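You operate a simulated robot arm through the tools that you are given. There is no shell and no other tool.

The job below is to be done with a simulated robot arm. You get a single attempt, and the scene is never put back.

Task
Play the tone through the white jack lead at level 3, then switch the tone box off.
Fine: leave the lead plugged in and the knob where you set it.

It is judged by the outcome, as a careful person would: the job done as asked, and still so three seconds after it is handed in. It fails if anything else is knocked over, pushed out of place, dropped, spilled or broken.

Robot
A 7-joint arm with a two-finger parallel gripper, fixed in place. Base frame: the origin is on the floor under the middle of its stand, x ahead of it, y to its left, z up. Units: mm, rad, N and s.
It reaches about 1147 mm from its shoulder. Its first joint turns from -2.897 to 2.897 rad. Payload 3.43 kg.
The tool frame sits at the grasp point between the pads (the TCP): z along the fingers, y along the line on which they close. The tips reach 30 mm beyond it. The gripper opens to 94 mm. The fingers are 28 mm wide and 10 mm thick; the gripper's body (50 by 96 mm) begins 55 mm behind the TCP.
Orientation is that of the tool frame in the base frame, as [roll, pitch, yaw] about the fixed x, y, z axes, in that order (R = Rz(yaw) Ry(pitch) Rx(roll)). With the fingers straight down and closing along the base's y, the tool's x points along the base's -x, its y along +y and its z along -z.

Tools
- The arm moves only by the tool servo_tool. Its argument "series" is a list of rows, each a list of 6 numbers: the shift along the tool's x, y, z in m, then the turn, a rotation vector about the tool's x, y, z in rad. In form: [[dx, dy, dz, rx, ry, rz], ...]. A call has 1 to 20 rows; each row is the pose to reach, as a shift and turn from the pose commanded when the call began, along the tool's axes at that moment. "grip" is the closure in counts, from 0 (fully open) to 255 (shut), set as the call begins (left out, the last holds). Rows are played at 5 a second. More than 50 mm and 0.15 rad between two rows, or a gripper value outside its range, and nothing of the call is played. Where a pose cannot be reached the arm comes as near as it can. A force on the tool above 40 N (or 10 N above the force at the start of the call, whichever is more), or a blocked arm, ends the call early, and 0.2 s more pass. Each finger travels about 45 mm/s and halts on what it meets, pressing with about 33 N; the grip force reading is that of the motor and also rises with nothing between the fingers. The clock runs only during rows and for 0.2 s after the last one: add rows that repeat a pose to give the fingers time. It gives the time, the measured TCP pose, the force on the tool (base axes), the opening and the grip force at its end, in the units of the frame above (readings bear some noise), with the torque about the TCP (base axes, N m) and any sound that the robot's microphone picked up.
- Cameras (640 x 400 px; columns grow to the right, rows downward): "scene" is fixed at [218, -501.5, 1628.1]; the picture's right is [0.70, -0.72, 0.00], its down [-0.50, -0.48, -0.72] and it looks along [0.52, 0.50, -0.69] (base axes); focal length 356 px, centre (320, 200). "wrist" rides on the gripper at [76, 14, -103] in the tool frame; the picture's right is [-0.18, 0.98, 0.00], its down [-0.75, -0.14, -0.64] and it looks along [-0.63, -0.12, 0.77] (tool axes); focal length 243 px, centre (320, 200). There is no depth. A picture from a camera that has moved, and an enlarged one, comes with that camera's place and axes in the base frame and with its lens.
- camera(camera): a new picture of that camera. The clock stands still meanwhile.
- inspect(camera, box): a new picture of the part [left, top, right, bottom] of that camera's present view, enlarged. The clock stands still meanwhile.
- hand_in(): hands the job in; it is judged then, once.

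Places have to be worked out from the pictures, the camera data and where the tool is seen. Open the gripper and draw the arm clear of the work before you hand the job in, unless the task says otherwise.

The tools are called as name(argument=value, ...) on one line, values as JSON. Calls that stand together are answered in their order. servo_tool: Moves the arm, as the interface text tells. Its arguments: {"type":"object","properties":{"series":{"type":"array","items":{"type":"array","items":{"type":"number"}}},"grip":{"type":"number"}},"required":["series"]} The other tools are called the same way: camera (camera) takes a picture; inspect (camera, box) takes an enlarged picture of a part of a camera's view; hand_in () hands the job in.

At the start:

```text
t: 0.0
position: [523.1, 48.3, 1269.8]
tcp_rot: [-3.141, 0.0, -3.141]
wrist_force: [1.0, 0.2, 0.0]
moment: [-0.05, 0.0, 0.01]
width: 94.0
gripper_force: 0.0
```

scene: 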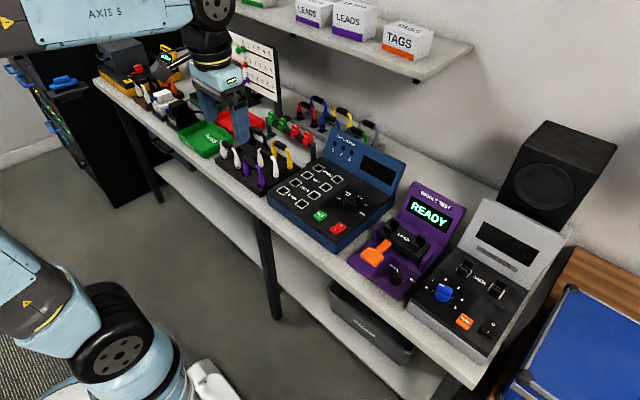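
wrist: 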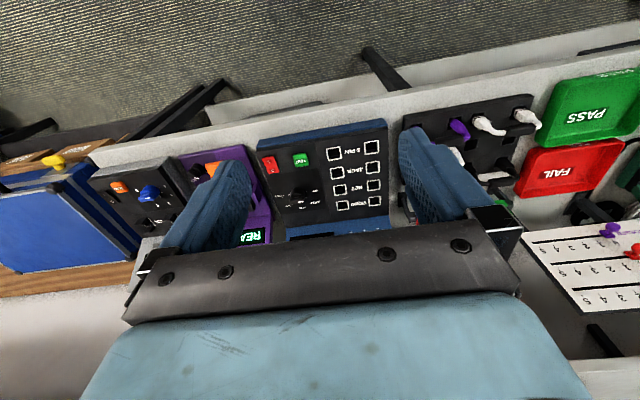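

I start by looking closely at the tone box and the lead racks in the scene view.

inspect(camera="scene", box=[400, 190, 560, 370])

inspect(camera="scene", box=[200, 80, 400, 205])

inspect(camera="scene", box=[260, 130, 400, 250])

inspect(camera="scene", box=[90, 30, 250, 170])

```text
2.22 times, centred on (480, 280) of scene
camera zoom: at [218.0, -501.5, 1628.1], right [0.7, -0.72, 0.0], down [-0.5, -0.48, -0.72], along [0.52, 0.5, -0.69], focal length 792 px, centre (-36, 22)
```

zoom: 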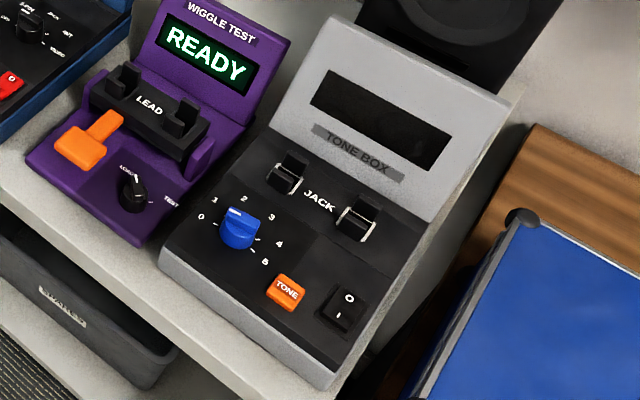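

```text
3.20 times, centred on (300, 142) of scene
camera zoom: at [218.0, -501.5, 1628.1], right [0.7, -0.72, 0.0], down [-0.5, -0.48, -0.72], along [0.52, 0.5, -0.69], focal length 1141 px, centre (384, 384)
```

zoom: 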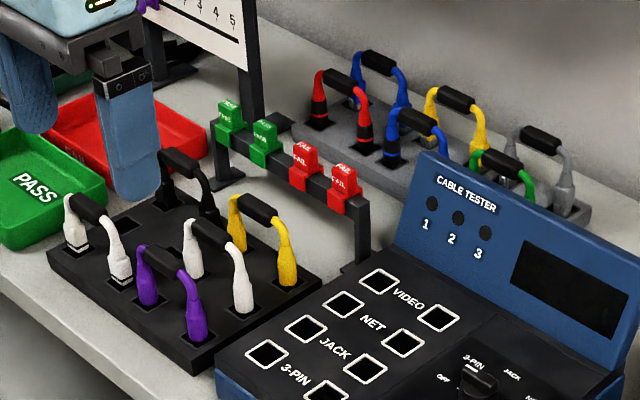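

```text
3.33 times, centred on (330, 190) of scene
camera zoom: at [218.0, -501.5, 1628.1], right [0.7, -0.72, 0.0], down [-0.5, -0.48, -0.72], along [0.52, 0.5, -0.69], focal length 1188 px, centre (287, 233)
```

zoom: 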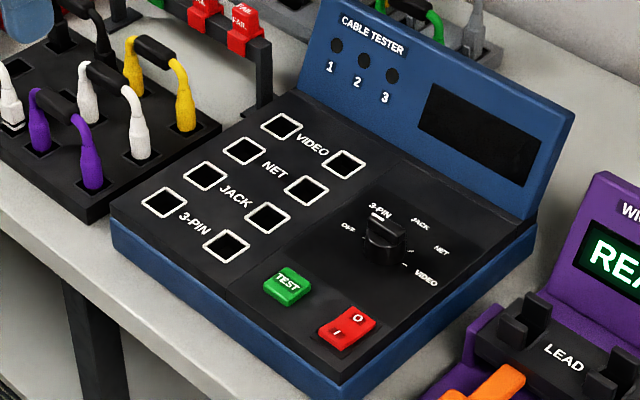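

```text
2.86 times, centred on (170, 100) of scene
camera zoom: at [218.0, -501.5, 1628.1], right [0.7, -0.72, 0.0], down [-0.5, -0.48, -0.72], along [0.52, 0.5, -0.69], focal length 1018 px, centre (749, 486)
```

zoom: 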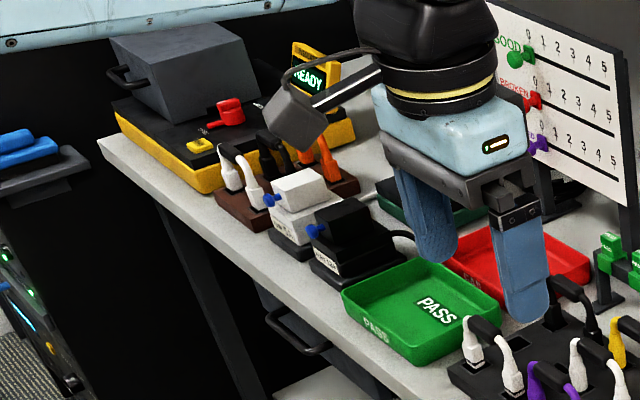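

The tone box's display is dark, so it is probably off, and the black rack holds two different white leads. I zoom in further to tell the connectors apart.

inspect(camera="scene", box=[210, 125, 310, 200])

inspect(camera="scene", box=[425, 250, 525, 350])

inspect(camera="wrist", box=[380, 80, 560, 210])

inspect(camera="wrist", box=[70, 120, 270, 260])

```text
5.33 times, centred on (260, 162) of scene
camera zoom: at [218.0, -501.5, 1628.1], right [0.7, -0.72, 0.0], down [-0.5, -0.48, -0.72], along [0.52, 0.5, -0.69], focal length 1901 px, centre (640, 400)
```

zoom: 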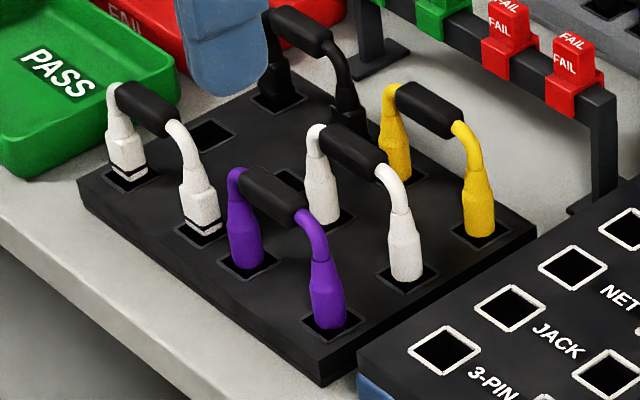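

```text
4.00 times, centred on (475, 300) of scene
camera zoom: at [218.0, -501.5, 1628.1], right [0.7, -0.72, 0.0], down [-0.5, -0.48, -0.72], along [0.52, 0.5, -0.69], focal length 1426 px, centre (-300, -200)
```

zoom: 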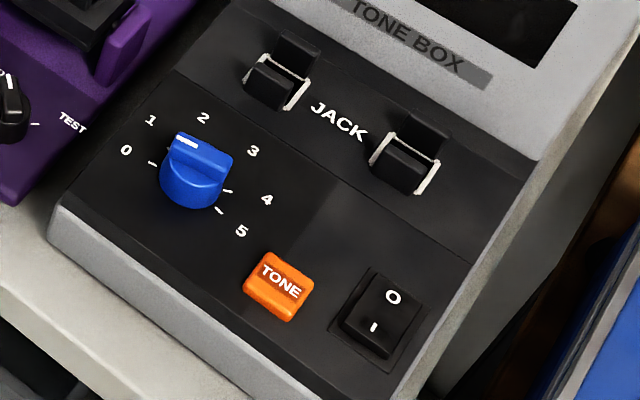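

```text
3.08 times, centred on (470, 145) of wrist
camera zoom: at [445.6, 63.2, 1372.9], right [0.18, 0.98, 0.0], down [0.75, -0.14, 0.64], along [0.63, -0.12, -0.77], focal length 746 px, centre (-142, 369)
```

zoom: 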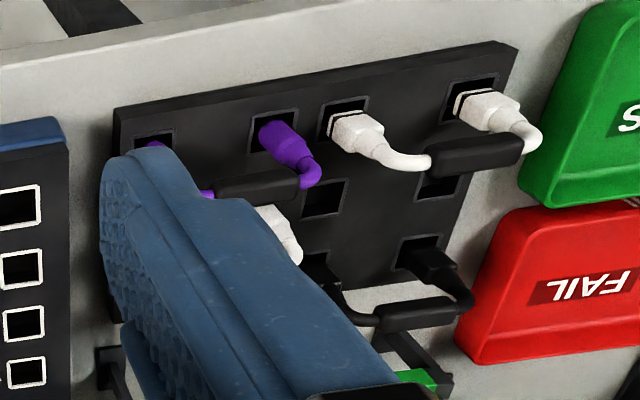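

```text
2.86 times, centred on (170, 190) of wrist
camera zoom: at [445.6, 63.2, 1372.9], right [0.18, 0.98, 0.0], down [0.75, -0.14, 0.64], along [0.63, -0.12, -0.77], focal length 693 px, centre (749, 229)
```

zoom: 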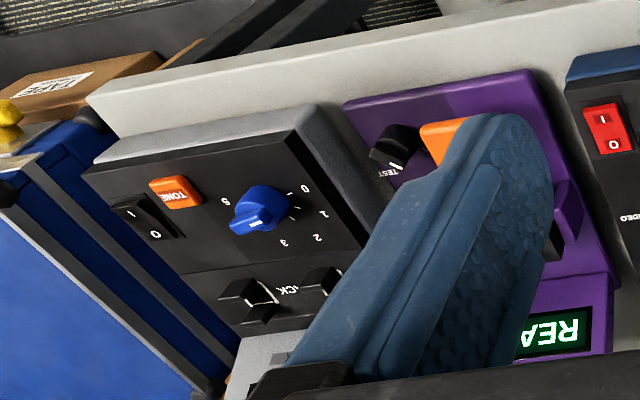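

The leads all have two upright plugs joined by a black handle, with pairs running along base y, about 80 mm apart. I move the gripper high over the black rack to see the plug types from the wrist camera.

servo_tool(series=[[-0.022, 0.035, 0.015, 0, 0, 0], [-0.044, 0.07, 0.03, 0, 0, 0], [-0.066, 0.105, 0.045, 0, 0, 0], [-0.088, 0.14, 0.06, 0, 0, 0], [-0.11, 0.175, 0.075, 0, 0, 0], [-0.132, 0.21, 0.09, 0, 0, 0], [-0.154, 0.245, 0.105, 0, 0, 0], [-0.177, 0.282, 0.12, 0, 0, 0], [-0.177, 0.282, 0.12, 0, 0, 0]], grip=0)

camera(camera="wrist")

camera(camera="scene")

```text
t: 2.0
position: [699.1, 332.0, 1148.5]
tcp_rot: [-3.141, 0.001, -3.141]
wrist_force: [0.1, 0.4, -0.3]
moment: [0.02, 0.0, 0.02]
width: 93.9
gripper_force: 0.0
```

```text
taken
camera wrist: at [622.4, 344.8, 1251.5], right [0.18, 0.98, 0.0], down [0.75, -0.14, 0.64], along [0.63, -0.12, -0.77], focal length 243 px, centre (320, 200)
```

wrist: 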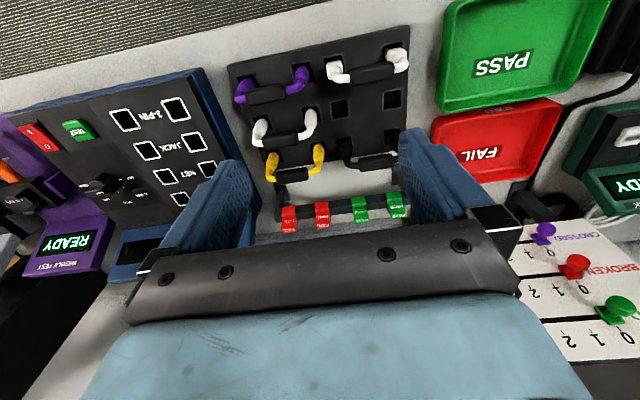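

```text
taken
```

scene: 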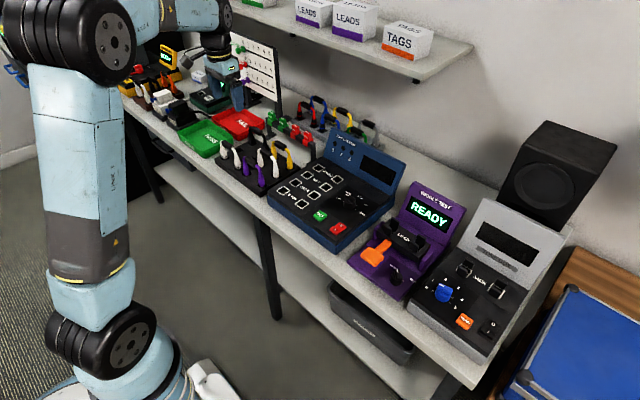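

Good view of the rack. I enlarge the rack, the tester sockets and the far grey rack to compare the connector shapes.

inspect(camera="wrist", box=[220, 20, 420, 210])

inspect(camera="wrist", box=[80, 60, 240, 220])

inspect(camera="scene", box=[210, 125, 310, 200])

inspect(camera="scene", box=[290, 80, 400, 160])

```text
2.11 times, centred on (320, 115) of wrist
camera zoom: at [622.4, 344.8, 1251.5], right [0.18, 0.98, 0.0], down [0.75, -0.14, 0.64], along [0.63, -0.12, -0.77], focal length 511 px, centre (320, 379)
```

zoom: 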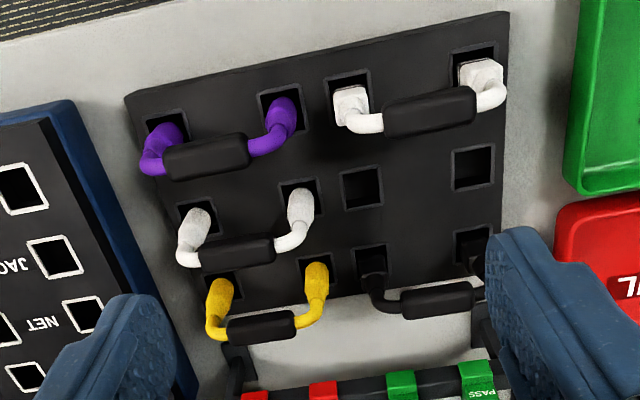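

```text
2.50 times, centred on (160, 140) of wrist
camera zoom: at [622.4, 344.8, 1251.5], right [0.18, 0.98, 0.0], down [0.75, -0.14, 0.64], along [0.63, -0.12, -0.77], focal length 606 px, centre (720, 350)
```

zoom: 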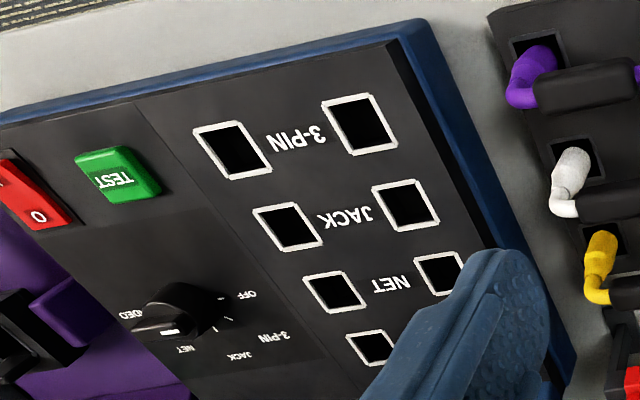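

```text
5.33 times, centred on (260, 162) of scene
camera zoom: at [218.0, -501.5, 1628.1], right [0.7, -0.72, 0.0], down [-0.5, -0.48, -0.72], along [0.52, 0.5, -0.69], focal length 1901 px, centre (640, 400)
```

zoom: 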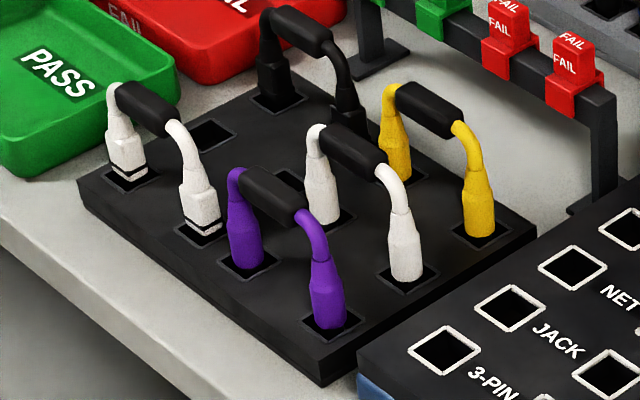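

```text
5.00 times, centred on (345, 120) of scene
camera zoom: at [218.0, -501.5, 1628.1], right [0.7, -0.72, 0.0], down [-0.5, -0.48, -0.72], along [0.52, 0.5, -0.69], focal length 1782 px, centre (195, 600)
```

zoom: 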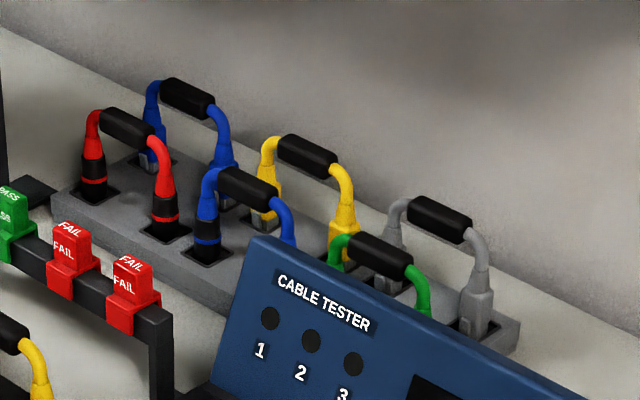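

Purple, yellow and the middle-row white lead share slim tapered barrels (jack type); the front white one has boxy banded ends. Now I fly over to the tone box to study its sockets, knob and switch.

servo_tool(series=[[0, -0.045, 0, 0, 0, 0], [0, -0.09, 0, 0, 0, 0], [0, -0.135, 0, 0, 0, 0], [0, -0.18, 0, 0, 0, 0], [0, -0.225, 0, 0, 0, 0], [0, -0.27, 0, 0, 0, 0], [0, -0.315, 0, 0, 0, 0], [0, -0.36, 0, 0, 0, 0], [0, -0.405, 0, 0, 0, 0], [0, -0.45, 0, 0, 0, 0], [0, -0.495, 0, 0, 0, 0], [0, -0.54, 0, 0, 0, 0], [0, -0.585, 0, 0, 0, 0], [0, -0.63, 0, 0, 0, 0], [0, -0.675, 0, 0, 0, 0], [0, -0.712, 0, 0, 0, 0], [0, -0.712, 0, 0, 0, 0]])

camera(camera="wrist")

inspect(camera="wrist", box=[220, 50, 420, 210])

```text
t: 5.6
position: [699.5, -381.1, 1149.3]
tcp_rot: [3.141, 0.001, 3.142]
wrist_force: [-0.6, -0.4, -0.1]
moment: [0.01, 0.0, 0.03]
width: 93.9
gripper_force: 0.1
```

```text
taken
camera wrist: at [623.1, -367.0, 1251.7], right [0.18, 0.98, 0.0], down [0.75, -0.14, 0.64], along [0.63, -0.12, -0.77], focal length 243 px, centre (320, 200)
```

wrist: 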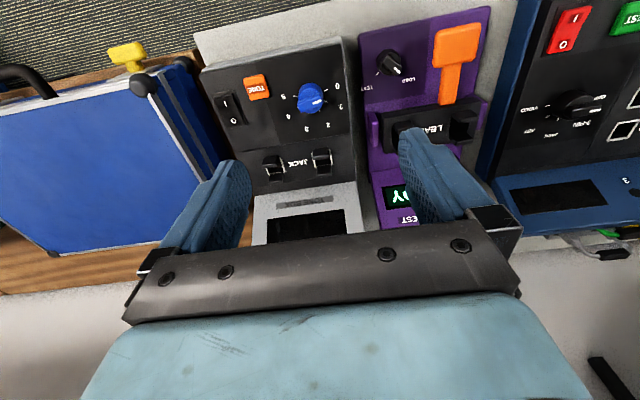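

```text
2.50 times, centred on (320, 130) of wrist
camera zoom: at [623.1, -367.0, 1251.7], right [0.18, 0.98, 0.0], down [0.75, -0.14, 0.64], along [0.63, -0.12, -0.77], focal length 606 px, centre (320, 375)
```

zoom: 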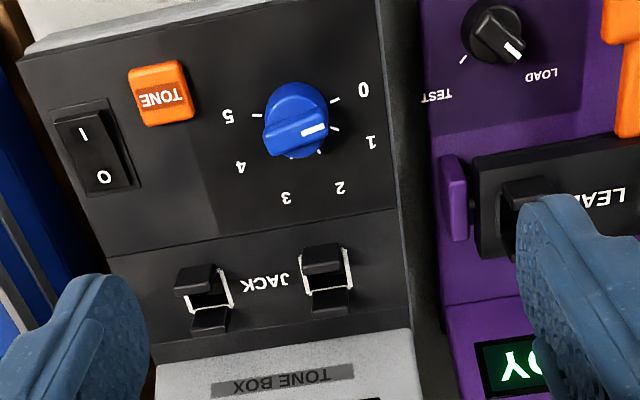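

The pointer sits at 1 and the dark display says the box is off; sockets are between pairs of black guide blocks around x≈829, y≈-402/-482. I zoom in tightly to measure the sockets, knob, button and rocker.

inspect(camera="wrist", box=[255, 140, 345, 196])

inspect(camera="wrist", box=[205, 65, 365, 145])

inspect(camera="scene", box=[440, 240, 520, 310])

camera(camera="scene")

```text
7.11 times, centred on (300, 168) of wrist
camera zoom: at [623.1, -367.0, 1251.7], right [0.18, 0.98, 0.0], down [0.75, -0.14, 0.64], along [0.63, -0.12, -0.77], focal length 1725 px, centre (462, 428)
```

zoom: 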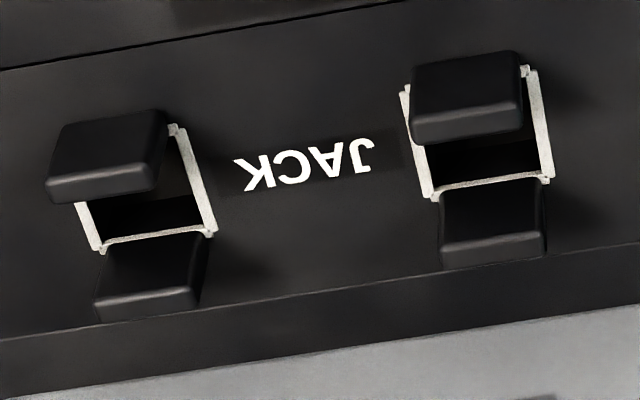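

```text
4.00 times, centred on (285, 105) of wrist
camera zoom: at [623.1, -367.0, 1251.7], right [0.18, 0.98, 0.0], down [0.75, -0.14, 0.64], along [0.63, -0.12, -0.77], focal length 970 px, centre (460, 580)
```

zoom: 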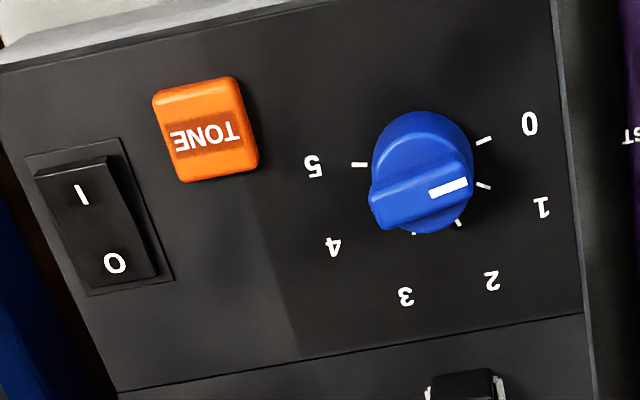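

```text
5.71 times, centred on (480, 275) of scene
camera zoom: at [218.0, -501.5, 1628.1], right [0.7, -0.72, 0.0], down [-0.5, -0.48, -0.72], along [0.52, 0.5, -0.69], focal length 2037 px, centre (-594, -229)
```

zoom: 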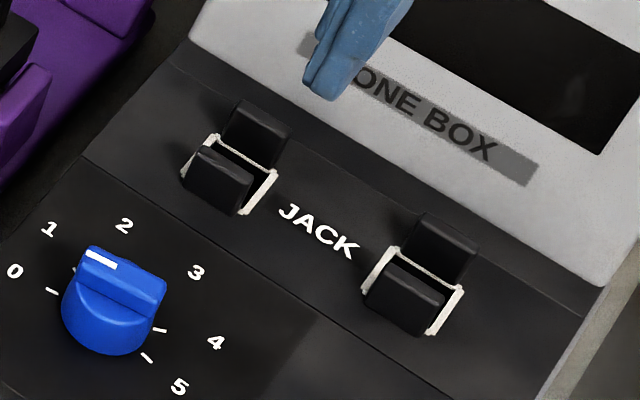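

```text
taken
```

scene: 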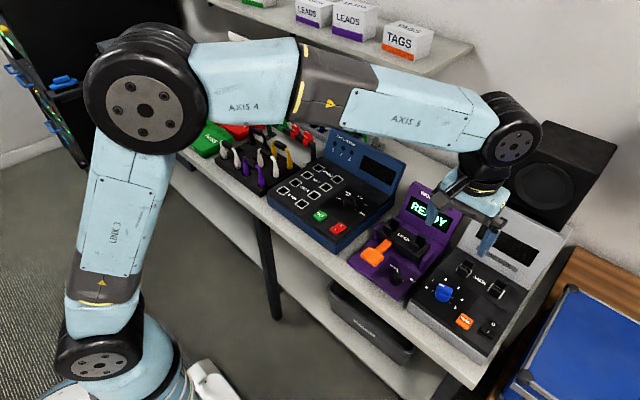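

By projecting onto the panel plane I find the ticks 40° apart about an axis near [723, -398], with the pointer at the 0 mark (about 100° from +x), so it needs 120° clockwise to reach 3. I go above the knob and turn the gripper by -100° so that the fingers straddle the bar, staying high to look again.

servo_tool(series=[[-0.002, -0.0014, 0.009, 0, 0, -0.1454], [-0.004, -0.0028, 0.018, 0, 0, -0.2909], [-0.006, -0.0042, 0.027, 0, 0, -0.4363], [-0.008, -0.0056, 0.036, 0, 0, -0.5818], [-0.01, -0.007, 0.045, 0, 0, -0.7272], [-0.012, -0.0084, 0.054, 0, 0, -0.8727], [-0.014, -0.0098, 0.063, 0, 0, -1.0181], [-0.016, -0.0112, 0.072, 0, 0, -1.1635], [-0.018, -0.0126, 0.081, 0, 0, -1.309], [-0.02, -0.014, 0.09, 0, 0, -1.4544], [-0.022, -0.0155, 0.1, 0, 0, -1.5999], [-0.0235, -0.0169, 0.109, 0, 0, -1.7453], [-0.0235, -0.0169, 0.109, 0, 0, -1.7453]])

camera(camera="wrist")

camera(camera="scene")

```text
t: 8.4
position: [723.7, -397.1, 1042.2]
tcp_rot: [3.141, 0.0, -1.393]
wrist_force: [-0.2, 0.2, 0.6]
moment: [0.02, 0.02, 0.0]
width: 94.1
gripper_force: 0.0
```

```text
taken
camera wrist: at [722.5, -475.1, 1144.6], right [-1.0, 0.01, 0.0], down [0.01, 0.77, 0.64], along [0.01, 0.64, -0.77], focal length 243 px, centre (320, 200)
```

wrist: 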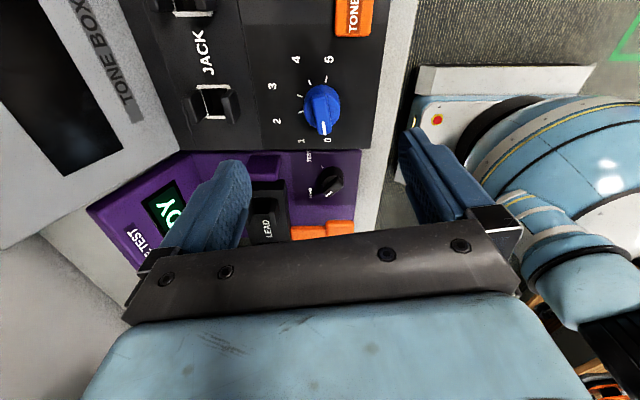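

```text
taken
```

scene: 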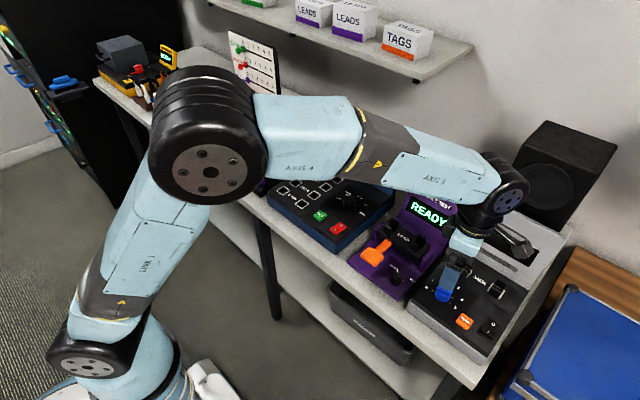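

The rotation worked, and now the knob is seen from the other side. I zoom in to pin down its axis and height.

inspect(camera="wrist", box=[260, 40, 380, 160])

inspect(camera="wrist", box=[150, 0, 250, 130])

```text
3.33 times, centred on (320, 100) of wrist
camera zoom: at [722.5, -475.1, 1144.6], right [-1.0, 0.01, 0.0], down [0.01, 0.77, 0.64], along [0.01, 0.64, -0.77], focal length 809 px, centre (320, 533)
```

zoom: 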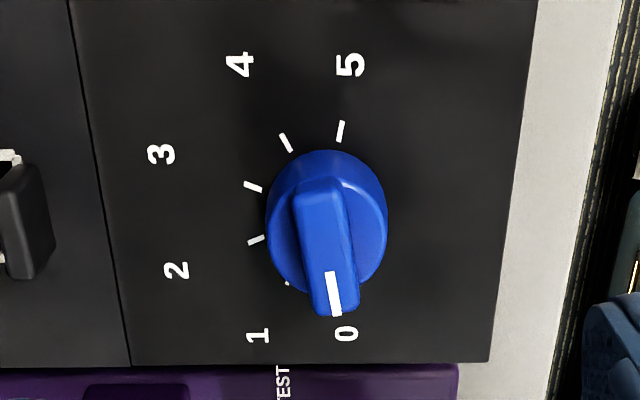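

```text
3.08 times, centred on (200, 65) of wrist
camera zoom: at [722.5, -475.1, 1144.6], right [-1.0, 0.01, 0.0], down [0.01, 0.77, 0.64], along [0.01, 0.64, -0.77], focal length 746 px, centre (689, 615)
```

zoom: 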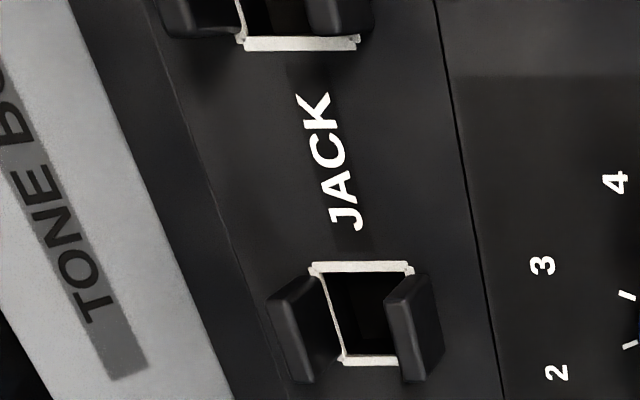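

The pointer is indeed at 0; combining both views gives the knob axis at about [721.8, -398.2], panel z≈915 and bar top z≈947. I descend with the fingers part-closed so the tips straddle the bar at z≈937, then check.

servo_tool(series=[[0.0002, 0.0005, 0.01, 0, 0, 0], [0.0004, 0.001, 0.02, 0, 0, 0], [0.0006, 0.0015, 0.03, 0, 0, 0], [0.0007, 0.0021, 0.04, 0, 0, 0], [0.0007, 0.0021, 0.05, 0, 0, 0], [0.0007, 0.0021, 0.06, 0, 0, 0], [0.0007, 0.0021, 0.068, 0, 0, 0], [0.0007, 0.0021, 0.075, 0, 0, 0], [0.0007, 0.0021, 0.075, 0, 0, 0]], grip=150)

camera(camera="wrist")

inspect(camera="wrist", box=[220, 80, 420, 220])

inspect(camera="scene", box=[400, 230, 520, 340])

```text
t: 10.4
position: [722.0, -398.7, 966.1]
tcp_rot: [3.141, 0.001, -1.396]
wrist_force: [0.2, -0.4, 0.3]
moment: [-0.01, 0.0, -0.01]
width: 38.4
gripper_force: 0.0
```

```text
taken
camera wrist: at [719.5, -475.8, 1068.5], right [-1.0, 0.01, 0.0], down [0.01, 0.77, 0.64], along [0.01, 0.64, -0.77], focal length 243 px, centre (320, 200)
```

wrist: 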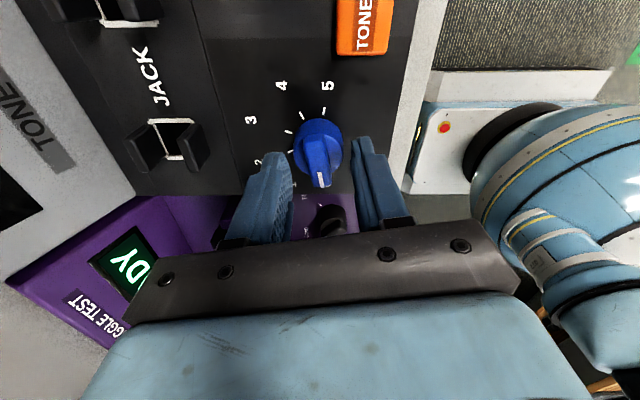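

```text
2.86 times, centred on (320, 150) of wrist
camera zoom: at [719.5, -475.8, 1068.5], right [-1.0, 0.01, 0.0], down [0.01, 0.77, 0.64], along [0.01, 0.64, -0.77], focal length 693 px, centre (320, 343)
```

zoom: 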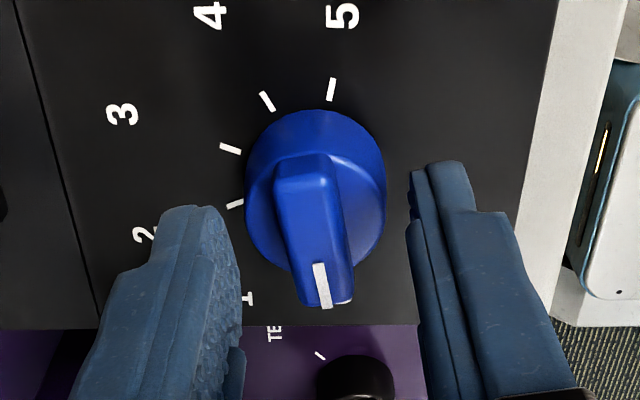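

```text
3.64 times, centred on (460, 285) of scene
camera zoom: at [218.0, -501.5, 1628.1], right [0.7, -0.72, 0.0], down [-0.5, -0.48, -0.72], along [0.52, 0.5, -0.69], focal length 1296 px, centre (-189, -109)
```

zoom: 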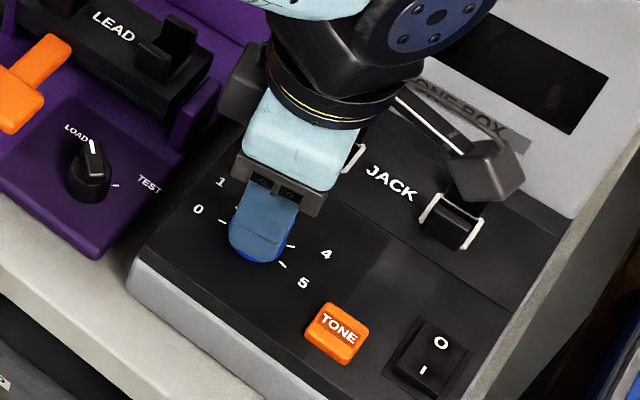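

The fingers straddle the bar evenly (bar in the middle of the gap, axis ≈[722, -399]) and no contact force shows. I lower 3 mm more for a better overlap while watching the force.

servo_tool(series=[[0, 0, 0.001, 0, 0, 0], [0, 0, 0.002, 0, 0, 0], [0, 0, 0.003, 0, 0, 0]])

```text
t: 11.2
position: [720.5, -398.4, 963.1]
tcp_rot: [-3.141, 0.001, -1.397]
wrist_force: [-0.6, 0.2, 0.1]
moment: [0.0, -0.01, -0.02]
width: 38.6
gripper_force: 0.0
```

No contact at tip z≈933. I close on the bar.

servo_tool(series=[[0, 0, 0, 0, 0, 0], [0, 0, 0, 0, 0, 0], [0, 0, 0, 0, 0, 0], [0, 0, 0, 0, 0, 0]], grip=255)

inspect(camera="wrist", box=[220, 80, 420, 220])

```text
t: 12.2
position: [722.4, -398.2, 962.3]
tcp_rot: [-3.14, -0.001, -1.396]
wrist_force: [13.7, -0.5, 0.1]
moment: [-0.31, -0.41, 0.0]
width: 12.9
gripper_force: 44.6
```

```text
2.86 times, centred on (320, 150) of wrist
camera zoom: at [720.6, -476.2, 1065.9], right [-1.0, 0.01, 0.0], down [0.01, 0.77, 0.64], along [0.01, 0.64, -0.77], focal length 693 px, centre (320, 343)
```

zoom: 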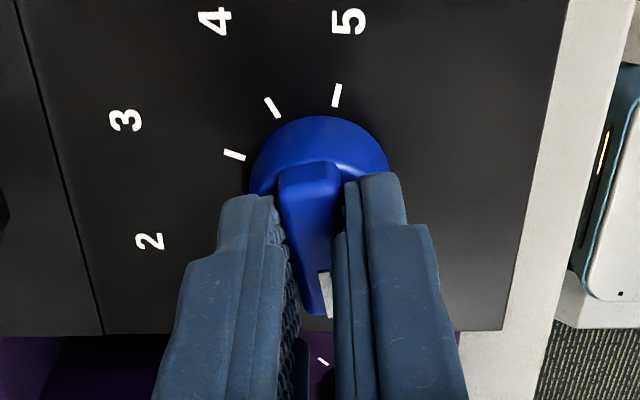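

The bar is held (12.9 mm), but a side force of about 14 N in +x shows the tool is slightly off the axis. I shift 1 mm in +x to relieve it before turning.

servo_tool(series=[[0, -0.0005, 0, 0, 0, 0], [0, -0.001, 0, 0, 0, 0], [0, -0.001, 0, 0, 0, 0]])

```text
t: 13.0
position: [721.5, -398.7, 962.8]
tcp_rot: [3.141, 0.0, -1.395]
wrist_force: [5.0, 3.2, -2.2]
moment: [-1.26, -0.37, -0.02]
width: 12.7
gripper_force: 45.4
```

The side force fell to 5 N, so I add half a millimetre and begin turning clockwise, 40° first, to see how the knob responds.

servo_tool(series=[[0, -0.0005, 0, 0, 0, 0], [0, -0.0005, 0, 0, 0, 0.1], [0, -0.0005, 0, 0, 0, 0.2], [0, -0.0005, 0, 0, 0, 0.3], [0, -0.0005, 0, 0, 0, 0.4], [0, -0.0005, 0, 0, 0, 0.5], [0, -0.0005, 0, 0, 0, 0.6], [0, -0.0005, 0, 0, 0, 0.698], [0, -0.0005, 0, 0, 0, 0.698]])

inspect(camera="wrist", box=[220, 80, 420, 220])

```text
t: 15.0
position: [721.2, -399.4, 962.9]
tcp_rot: [3.138, 0.0, -2.096]
wrist_force: [-18.3, 14.0, -12.9]
moment: [0.42, 0.14, 0.02]
width: 13.0
gripper_force: 44.7
```

```text
2.86 times, centred on (320, 150) of wrist
camera zoom: at [670.8, -457.5, 1066.0], right [-0.76, 0.65, 0.0], down [0.5, 0.58, 0.64], along [0.42, 0.49, -0.77], focal length 693 px, centre (320, 343)
```

zoom: 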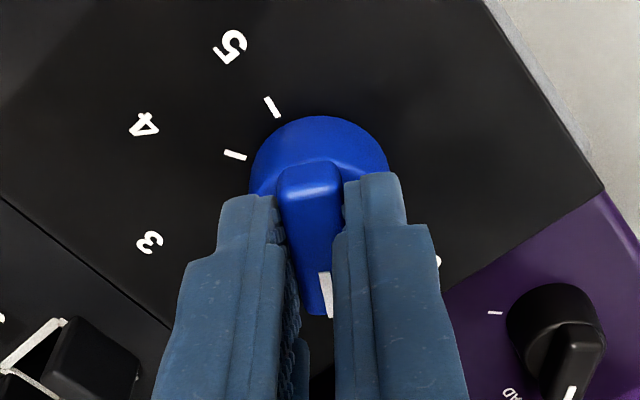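

The knob turns with the grip (pointer now near 1), but side forces have built up from the small axis offset. I shift to relieve them before continuing.

servo_tool(series=[[-0.0001, 0.0008, 0.0002, 0, 0, 0], [-0.0003, 0.0015, 0.0005, 0, 0, 0], [-0.0003, 0.0015, 0.0005, 0, 0, 0]])

```text
t: 15.8
position: [721.9, -397.8, 962.9]
tcp_rot: [3.141, 0.0, -2.094]
wrist_force: [-10.3, 5.4, -7.4]
moment: [-0.26, 0.47, 0.01]
width: 12.7
gripper_force: 45.0
```

Forces halved. I shift a bit more the same way and turn the next 40°.

servo_tool(series=[[0, 0.0006, 0.0003, 0, 0, 0], [0, 0.0012, 0.0006, 0, 0, 0], [0, 0.0012, 0.0006, 0, 0, 0.1], [0, 0.0012, 0.0006, 0, 0, 0.2], [0, 0.0012, 0.0006, 0, 0, 0.3], [0, 0.0012, 0.0006, 0, 0, 0.4], [0, 0.0012, 0.0006, 0, 0, 0.5], [0, 0.0012, 0.0006, 0, 0, 0.6], [0, 0.0012, 0.0006, 0, 0, 0.698], [0, 0.0012, 0.0006, 0, 0, 0.698]])

inspect(camera="wrist", box=[220, 80, 420, 220])

```text
t: 18.0
position: [721.4, -398.6, 963.6]
tcp_rot: [-3.139, 0.003, -2.795]
wrist_force: [21.9, -18.6, 23.6]
moment: [-0.17, -1.28, -0.03]
width: 12.6
gripper_force: 45.0
```

```text
2.86 times, centred on (320, 150) of wrist
camera zoom: at [643.8, -410.5, 1065.7], right [-0.16, 0.99, 0.0], down [0.76, 0.13, 0.64], along [0.64, 0.1, -0.77], focal length 693 px, centre (320, 343)
```

zoom: 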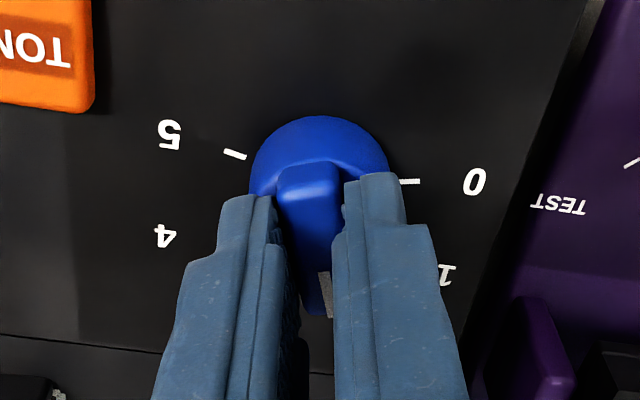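

Pointer is near 2 now and the side force grew the other way, so I back off along +x, -y and up a little to relieve it.

servo_tool(series=[[-0.0005, -0.0009, -0.0006, 0, 0, 0], [-0.001, -0.0017, -0.0012, 0, 0, 0], [-0.001, -0.0017, -0.0012, 0, 0, 0]])

```text
t: 18.8
position: [720.5, -398.7, 963.9]
tcp_rot: [3.139, -0.002, -2.793]
wrist_force: [5.1, 0.0, 18.5]
moment: [0.2, -0.77, -0.03]
width: 12.6
gripper_force: 44.5
```

Side force is gone and only a light upward push remains. I raise 1 mm and turn 20° more.

servo_tool(series=[[-0.0003, 0, -0.0005, 0, 0, 0], [-0.0005, 0, -0.001, 0, 0, 0], [-0.0005, 0, -0.001, 0, 0, 0.1], [-0.0005, 0, -0.001, 0, 0, 0.2], [-0.0005, 0, -0.001, 0, 0, 0.3], [-0.0005, 0, -0.001, 0, 0, 0.349], [-0.0005, 0, -0.001, 0, 0, 0.349]])

```text
t: 20.4
position: [720.6, -397.5, 962.8]
tcp_rot: [3.139, -0.003, 3.14]
wrist_force: [-18.0, 3.6, -21.1]
moment: [-0.04, 1.35, 0.02]
width: 13.0
gripper_force: 45.1
```

Forces changed sign again with the arm's small tracking drift. I relieve them and take the last 20° to level 3.

servo_tool(series=[[0.0007, 0.0002, 0.0006, 0, 0, 0], [0.0013, 0.0003, 0.001, 0, 0, 0], [0.0013, 0.0003, 0.001, 0, 0, 0]])

servo_tool(series=[[0, 0, 0, 0, 0, 0.1], [0, 0, 0, 0, 0, 0.2], [0, 0, 0, 0, 0, 0.3], [0, 0, 0, 0, 0, 0.349], [0, 0, 0, 0, 0, 0.349]])

inspect(camera="wrist", box=[220, 80, 420, 220])

```text
t: 21.2
position: [720.6, -397.7, 963.2]
tcp_rot: [3.141, 0.001, 3.141]
wrist_force: [-14.2, 2.4, -15.4]
moment: [0.06, 1.29, 0.03]
width: 12.8
gripper_force: 45.0
```

```text
t: 22.4
position: [720.2, -397.1, 964.2]
tcp_rot: [3.141, -0.001, 2.793]
wrist_force: [-10.5, 2.5, -13.2]
moment: [-0.33, -0.85, 0.01]
width: 12.8
gripper_force: 45.1
```

```text
2.86 times, centred on (320, 150) of wrist
camera zoom: at [654.0, -358.1, 1065.9], right [0.51, 0.86, 0.0], down [0.66, -0.39, 0.64], along [0.55, -0.33, -0.77], focal length 693 px, centre (320, 343)
```

zoom: 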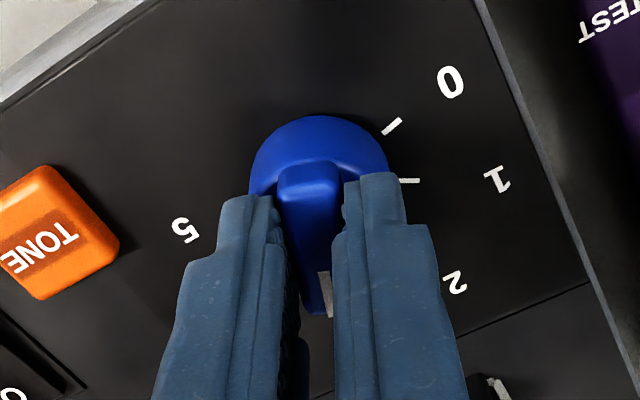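

The gripper yaw is now 160°, which puts the pointer at -20°, the 3 mark. I open the fingers, rise and check the pointer.

servo_tool(series=[[0, 0, 0, 0, 0, 0], [0, 0, 0, 0, 0, 0], [0, 0, 0, 0, 0, 0], [0, 0, 0, 0, 0, 0]], grip=150)

servo_tool(series=[[0, 0, -0.02, 0, 0, 0], [0, 0, -0.04, 0, 0, 0], [0, 0, -0.07, 0, 0, 0], [0, 0, -0.1, 0, 0, 0], [0, 0, -0.1, 0, 0, 0]])

inspect(camera="wrist", box=[260, 40, 380, 160])

camera(camera="wrist")

inspect(camera="scene", box=[400, 230, 520, 340])

```text
t: 23.4
position: [721.3, -397.2, 964.0]
tcp_rot: [3.14, -0.001, 2.792]
wrist_force: [0.7, -0.6, -0.4]
moment: [-0.02, 0.05, 0.01]
width: 38.7
gripper_force: 0.0
```

```text
t: 24.6
position: [721.6, -400.7, 1063.9]
tcp_rot: [3.141, 0.001, 2.79]
wrist_force: [0.5, 0.1, -1.3]
moment: [-0.02, -0.01, 0.02]
width: 38.7
gripper_force: 0.1
```

```text
3.33 times, centred on (320, 100) of wrist
camera zoom: at [654.5, -361.0, 1166.7], right [0.51, 0.86, 0.0], down [0.66, -0.39, 0.64], along [0.55, -0.33, -0.77], focal length 809 px, centre (320, 533)
```

zoom: 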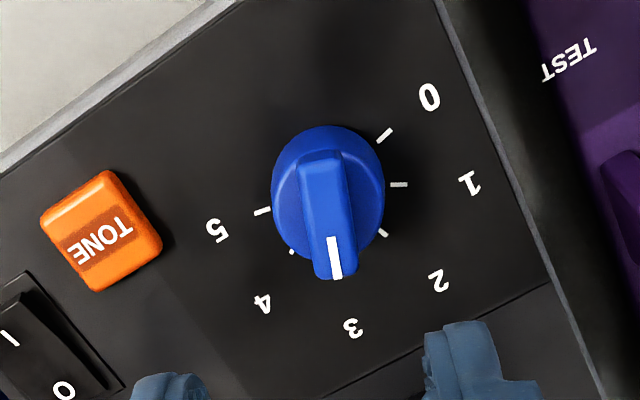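

```text
taken
camera wrist: at [654.5, -361.0, 1166.7], right [0.51, 0.86, 0.0], down [0.66, -0.39, 0.64], along [0.55, -0.33, -0.77], focal length 243 px, centre (320, 200)
```

wrist: 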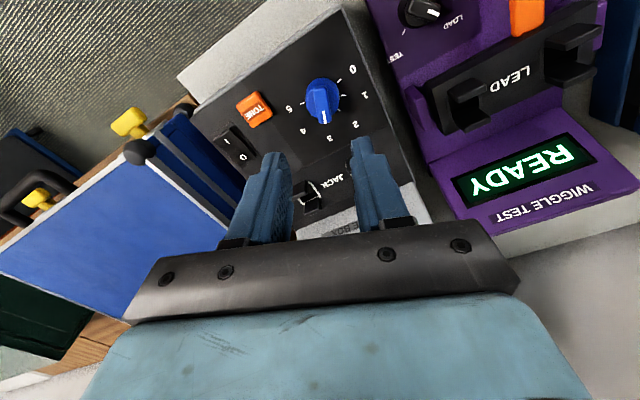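

```text
3.64 times, centred on (460, 285) of scene
camera zoom: at [218.0, -501.5, 1628.1], right [0.7, -0.72, 0.0], down [-0.5, -0.48, -0.72], along [0.52, 0.5, -0.69], focal length 1296 px, centre (-189, -109)
```

zoom: 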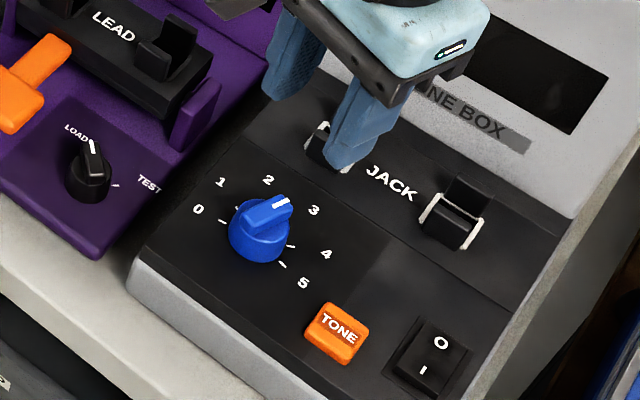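

The pointer is squarely on 3. Now I rise and carry the gripper over to the black rack, turned so that the fingers close along x across the white jack lead's handle.

servo_tool(series=[[0, 0, -0.043, 0, 0, 0], [0, 0, -0.086, 0, 0, 0], [0.0128, 0.0422, -0.086, 0, 0, -0.128], [0.0255, 0.0845, -0.086, 0, 0, -0.256], [0.0383, 0.1267, -0.086, 0, 0, -0.384], [0.051, 0.1689, -0.086, 0, 0, -0.512], [0.0638, 0.2112, -0.086, 0, 0, -0.64], [0.0766, 0.2534, -0.086, 0, 0, -0.768], [0.0893, 0.2956, -0.086, 0, 0, -0.896], [0.1021, 0.3379, -0.086, 0, 0, -1.024], [0.1148, 0.3801, -0.086, 0, 0, -1.152], [0.1276, 0.4223, -0.086, 0, 0, -1.28], [0.1404, 0.4646, -0.086, 0, 0, -1.408], [0.1531, 0.5068, -0.086, 0, 0, -1.536], [0.1659, 0.549, -0.086, 0, 0, -1.664], [0.1786, 0.5913, -0.086, 0, 0, -1.792], [0.1914, 0.6335, -0.086, 0, 0, -1.92], [0.1914, 0.6335, -0.086, 0, 0, -1.92]], grip=119)

camera(camera="wrist")

camera(camera="scene")

```text
t: 28.4
position: [755.1, 263.8, 1148.9]
tcp_rot: [3.141, 0.0, -1.569]
wrist_force: [0.3, 0.3, -0.3]
moment: [0.0, -0.02, 0.05]
width: 50.2
gripper_force: 0.1
```

```text
taken
camera wrist: at [742.2, 186.9, 1251.5], right [-0.98, 0.18, 0.0], down [0.14, 0.75, 0.64], along [0.12, 0.63, -0.77], focal length 243 px, centre (320, 200)
```

wrist: 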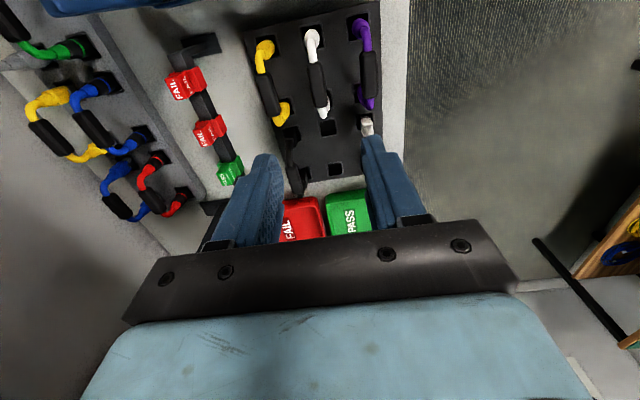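

```text
taken
```

scene: 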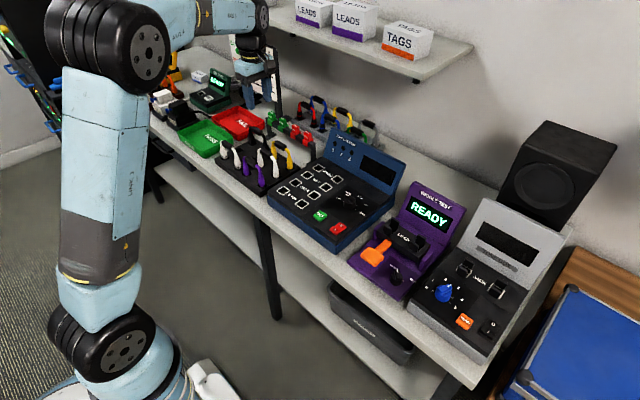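

I zoom on the white lead and its neighbours from here to locate its handle.

inspect(camera="wrist", box=[240, 10, 400, 190])

inspect(camera="wrist", box=[285, 15, 355, 125])

inspect(camera="scene", box=[210, 125, 310, 200])

```text
2.22 times, centred on (320, 100) of wrist
camera zoom: at [742.2, 186.9, 1251.5], right [-0.98, 0.18, 0.0], down [0.14, 0.75, 0.64], along [0.12, 0.63, -0.77], focal length 539 px, centre (320, 422)
```

zoom: 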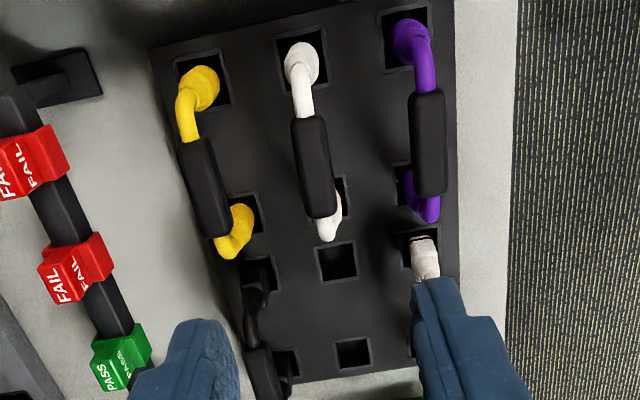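

```text
3.64 times, centred on (320, 70) of wrist
camera zoom: at [742.2, 186.9, 1251.5], right [-0.98, 0.18, 0.0], down [0.14, 0.75, 0.64], along [0.12, 0.63, -0.77], focal length 882 px, centre (320, 673)
```

zoom: 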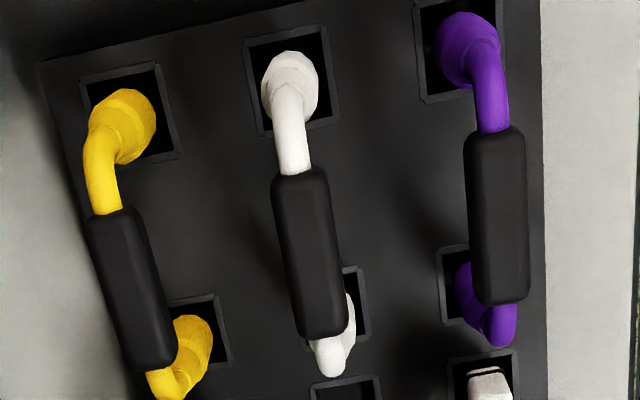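

```text
5.33 times, centred on (260, 162) of scene
camera zoom: at [218.0, -501.5, 1628.1], right [0.7, -0.72, 0.0], down [-0.5, -0.48, -0.72], along [0.52, 0.5, -0.69], focal length 1901 px, centre (640, 400)
```

zoom: 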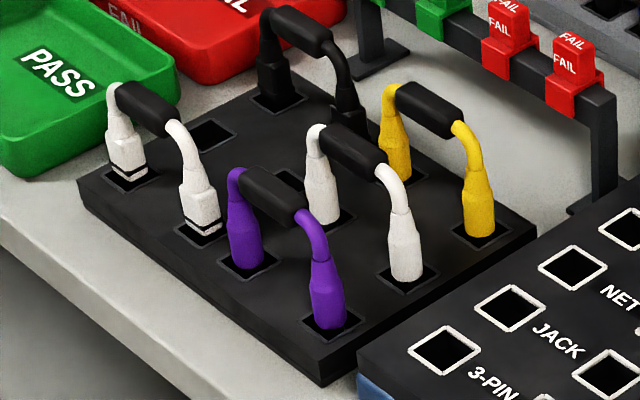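

Two views put the handle's middle at about [759, 262, 955], 17 mm thick and running along y. I come down to just above it and re-check the alignment.

servo_tool(series=[[0.0003, -0.001, 0.03, 0, 0, 0], [0.0006, -0.002, 0.06, 0, 0, 0], [0.001, -0.003, 0.09, 0, 0, 0], [0.0013, -0.0036, 0.12, 0, 0, 0], [0.0013, -0.0036, 0.142, 0, 0, 0], [0.0013, -0.0036, 0.142, 0, 0, 0]])

camera(camera="wrist")

inspect(camera="wrist", box=[220, 20, 420, 220])

inspect(camera="scene", box=[210, 100, 310, 200])

```text
t: 29.8
position: [760.1, 262.5, 1009.4]
tcp_rot: [3.141, 0.002, -1.569]
wrist_force: [-0.3, -0.3, 0.3]
moment: [0.0, -0.02, 0.01]
width: 49.9
gripper_force: 0.0
```

```text
taken
camera wrist: at [745.2, 185.7, 1110.5], right [-0.98, 0.18, 0.0], down [0.14, 0.75, 0.64], along [0.12, 0.63, -0.77], focal length 243 px, centre (320, 200)
```

wrist: 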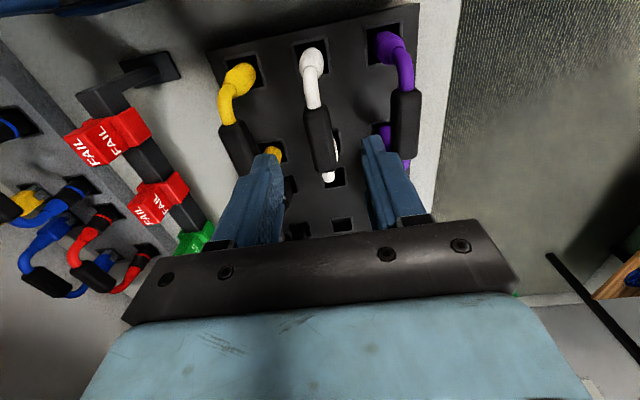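

```text
2.00 times, centred on (320, 120) of wrist
camera zoom: at [745.2, 185.7, 1110.5], right [-0.98, 0.18, 0.0], down [0.14, 0.75, 0.64], along [0.12, 0.63, -0.77], focal length 485 px, centre (320, 360)
```

zoom: 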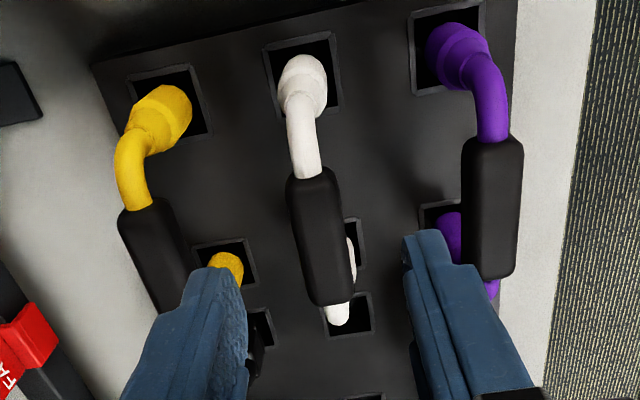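

```text
4.00 times, centred on (260, 150) of scene
camera zoom: at [218.0, -501.5, 1628.1], right [0.7, -0.72, 0.0], down [-0.5, -0.48, -0.72], along [0.52, 0.5, -0.69], focal length 1426 px, centre (560, 400)
```

zoom: 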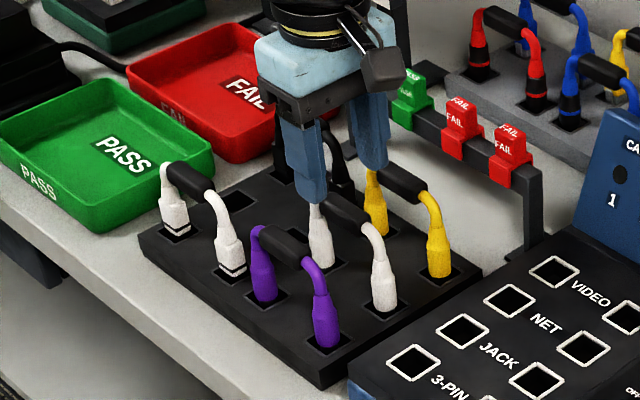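

The handle sits centred between the fingers with ~15 mm of clearance to the purple and yellow leads. I lower to handle height (z≈952) and close.

servo_tool(series=[[0, 0.0004, 0.015, 0, 0, 0], [0, 0.0008, 0.03, 0, 0, 0], [0, 0.0008, 0.044, 0, 0, 0], [0, 0.0008, 0.057, 0, 0, 0], [0, 0.0008, 0.057, 0, 0, 0]])

inspect(camera="wrist", box=[220, 20, 420, 220])

inspect(camera="scene", box=[210, 100, 310, 200])

```text
t: 31.0
position: [760.7, 261.1, 949.3]
tcp_rot: [3.141, 0.001, -1.571]
wrist_force: [0.0, 0.0, -0.4]
moment: [-0.04, 0.0, 0.0]
width: 50.4
gripper_force: 0.1
```

```text
2.00 times, centred on (320, 120) of wrist
camera zoom: at [745.2, 185.3, 1053.4], right [-0.98, 0.18, 0.0], down [0.14, 0.75, 0.64], along [0.12, 0.63, -0.77], focal length 485 px, centre (320, 360)
```

zoom: 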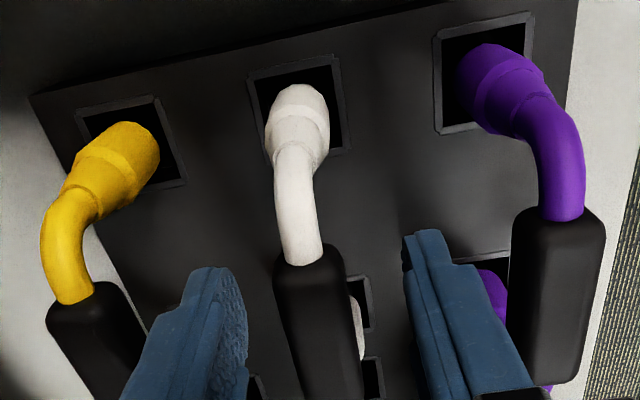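

```text
4.00 times, centred on (260, 150) of scene
camera zoom: at [218.0, -501.5, 1628.1], right [0.7, -0.72, 0.0], down [-0.5, -0.48, -0.72], along [0.52, 0.5, -0.69], focal length 1426 px, centre (560, 400)
```

zoom: 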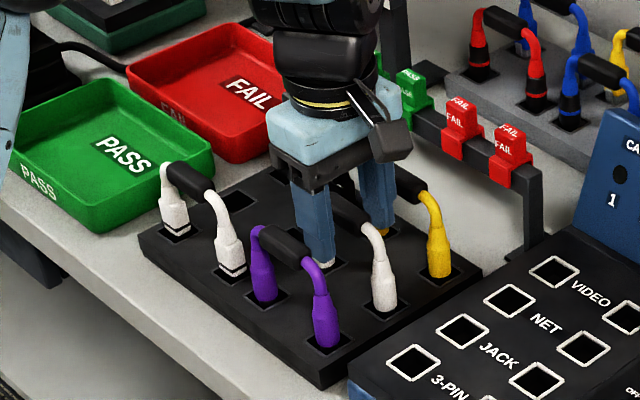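

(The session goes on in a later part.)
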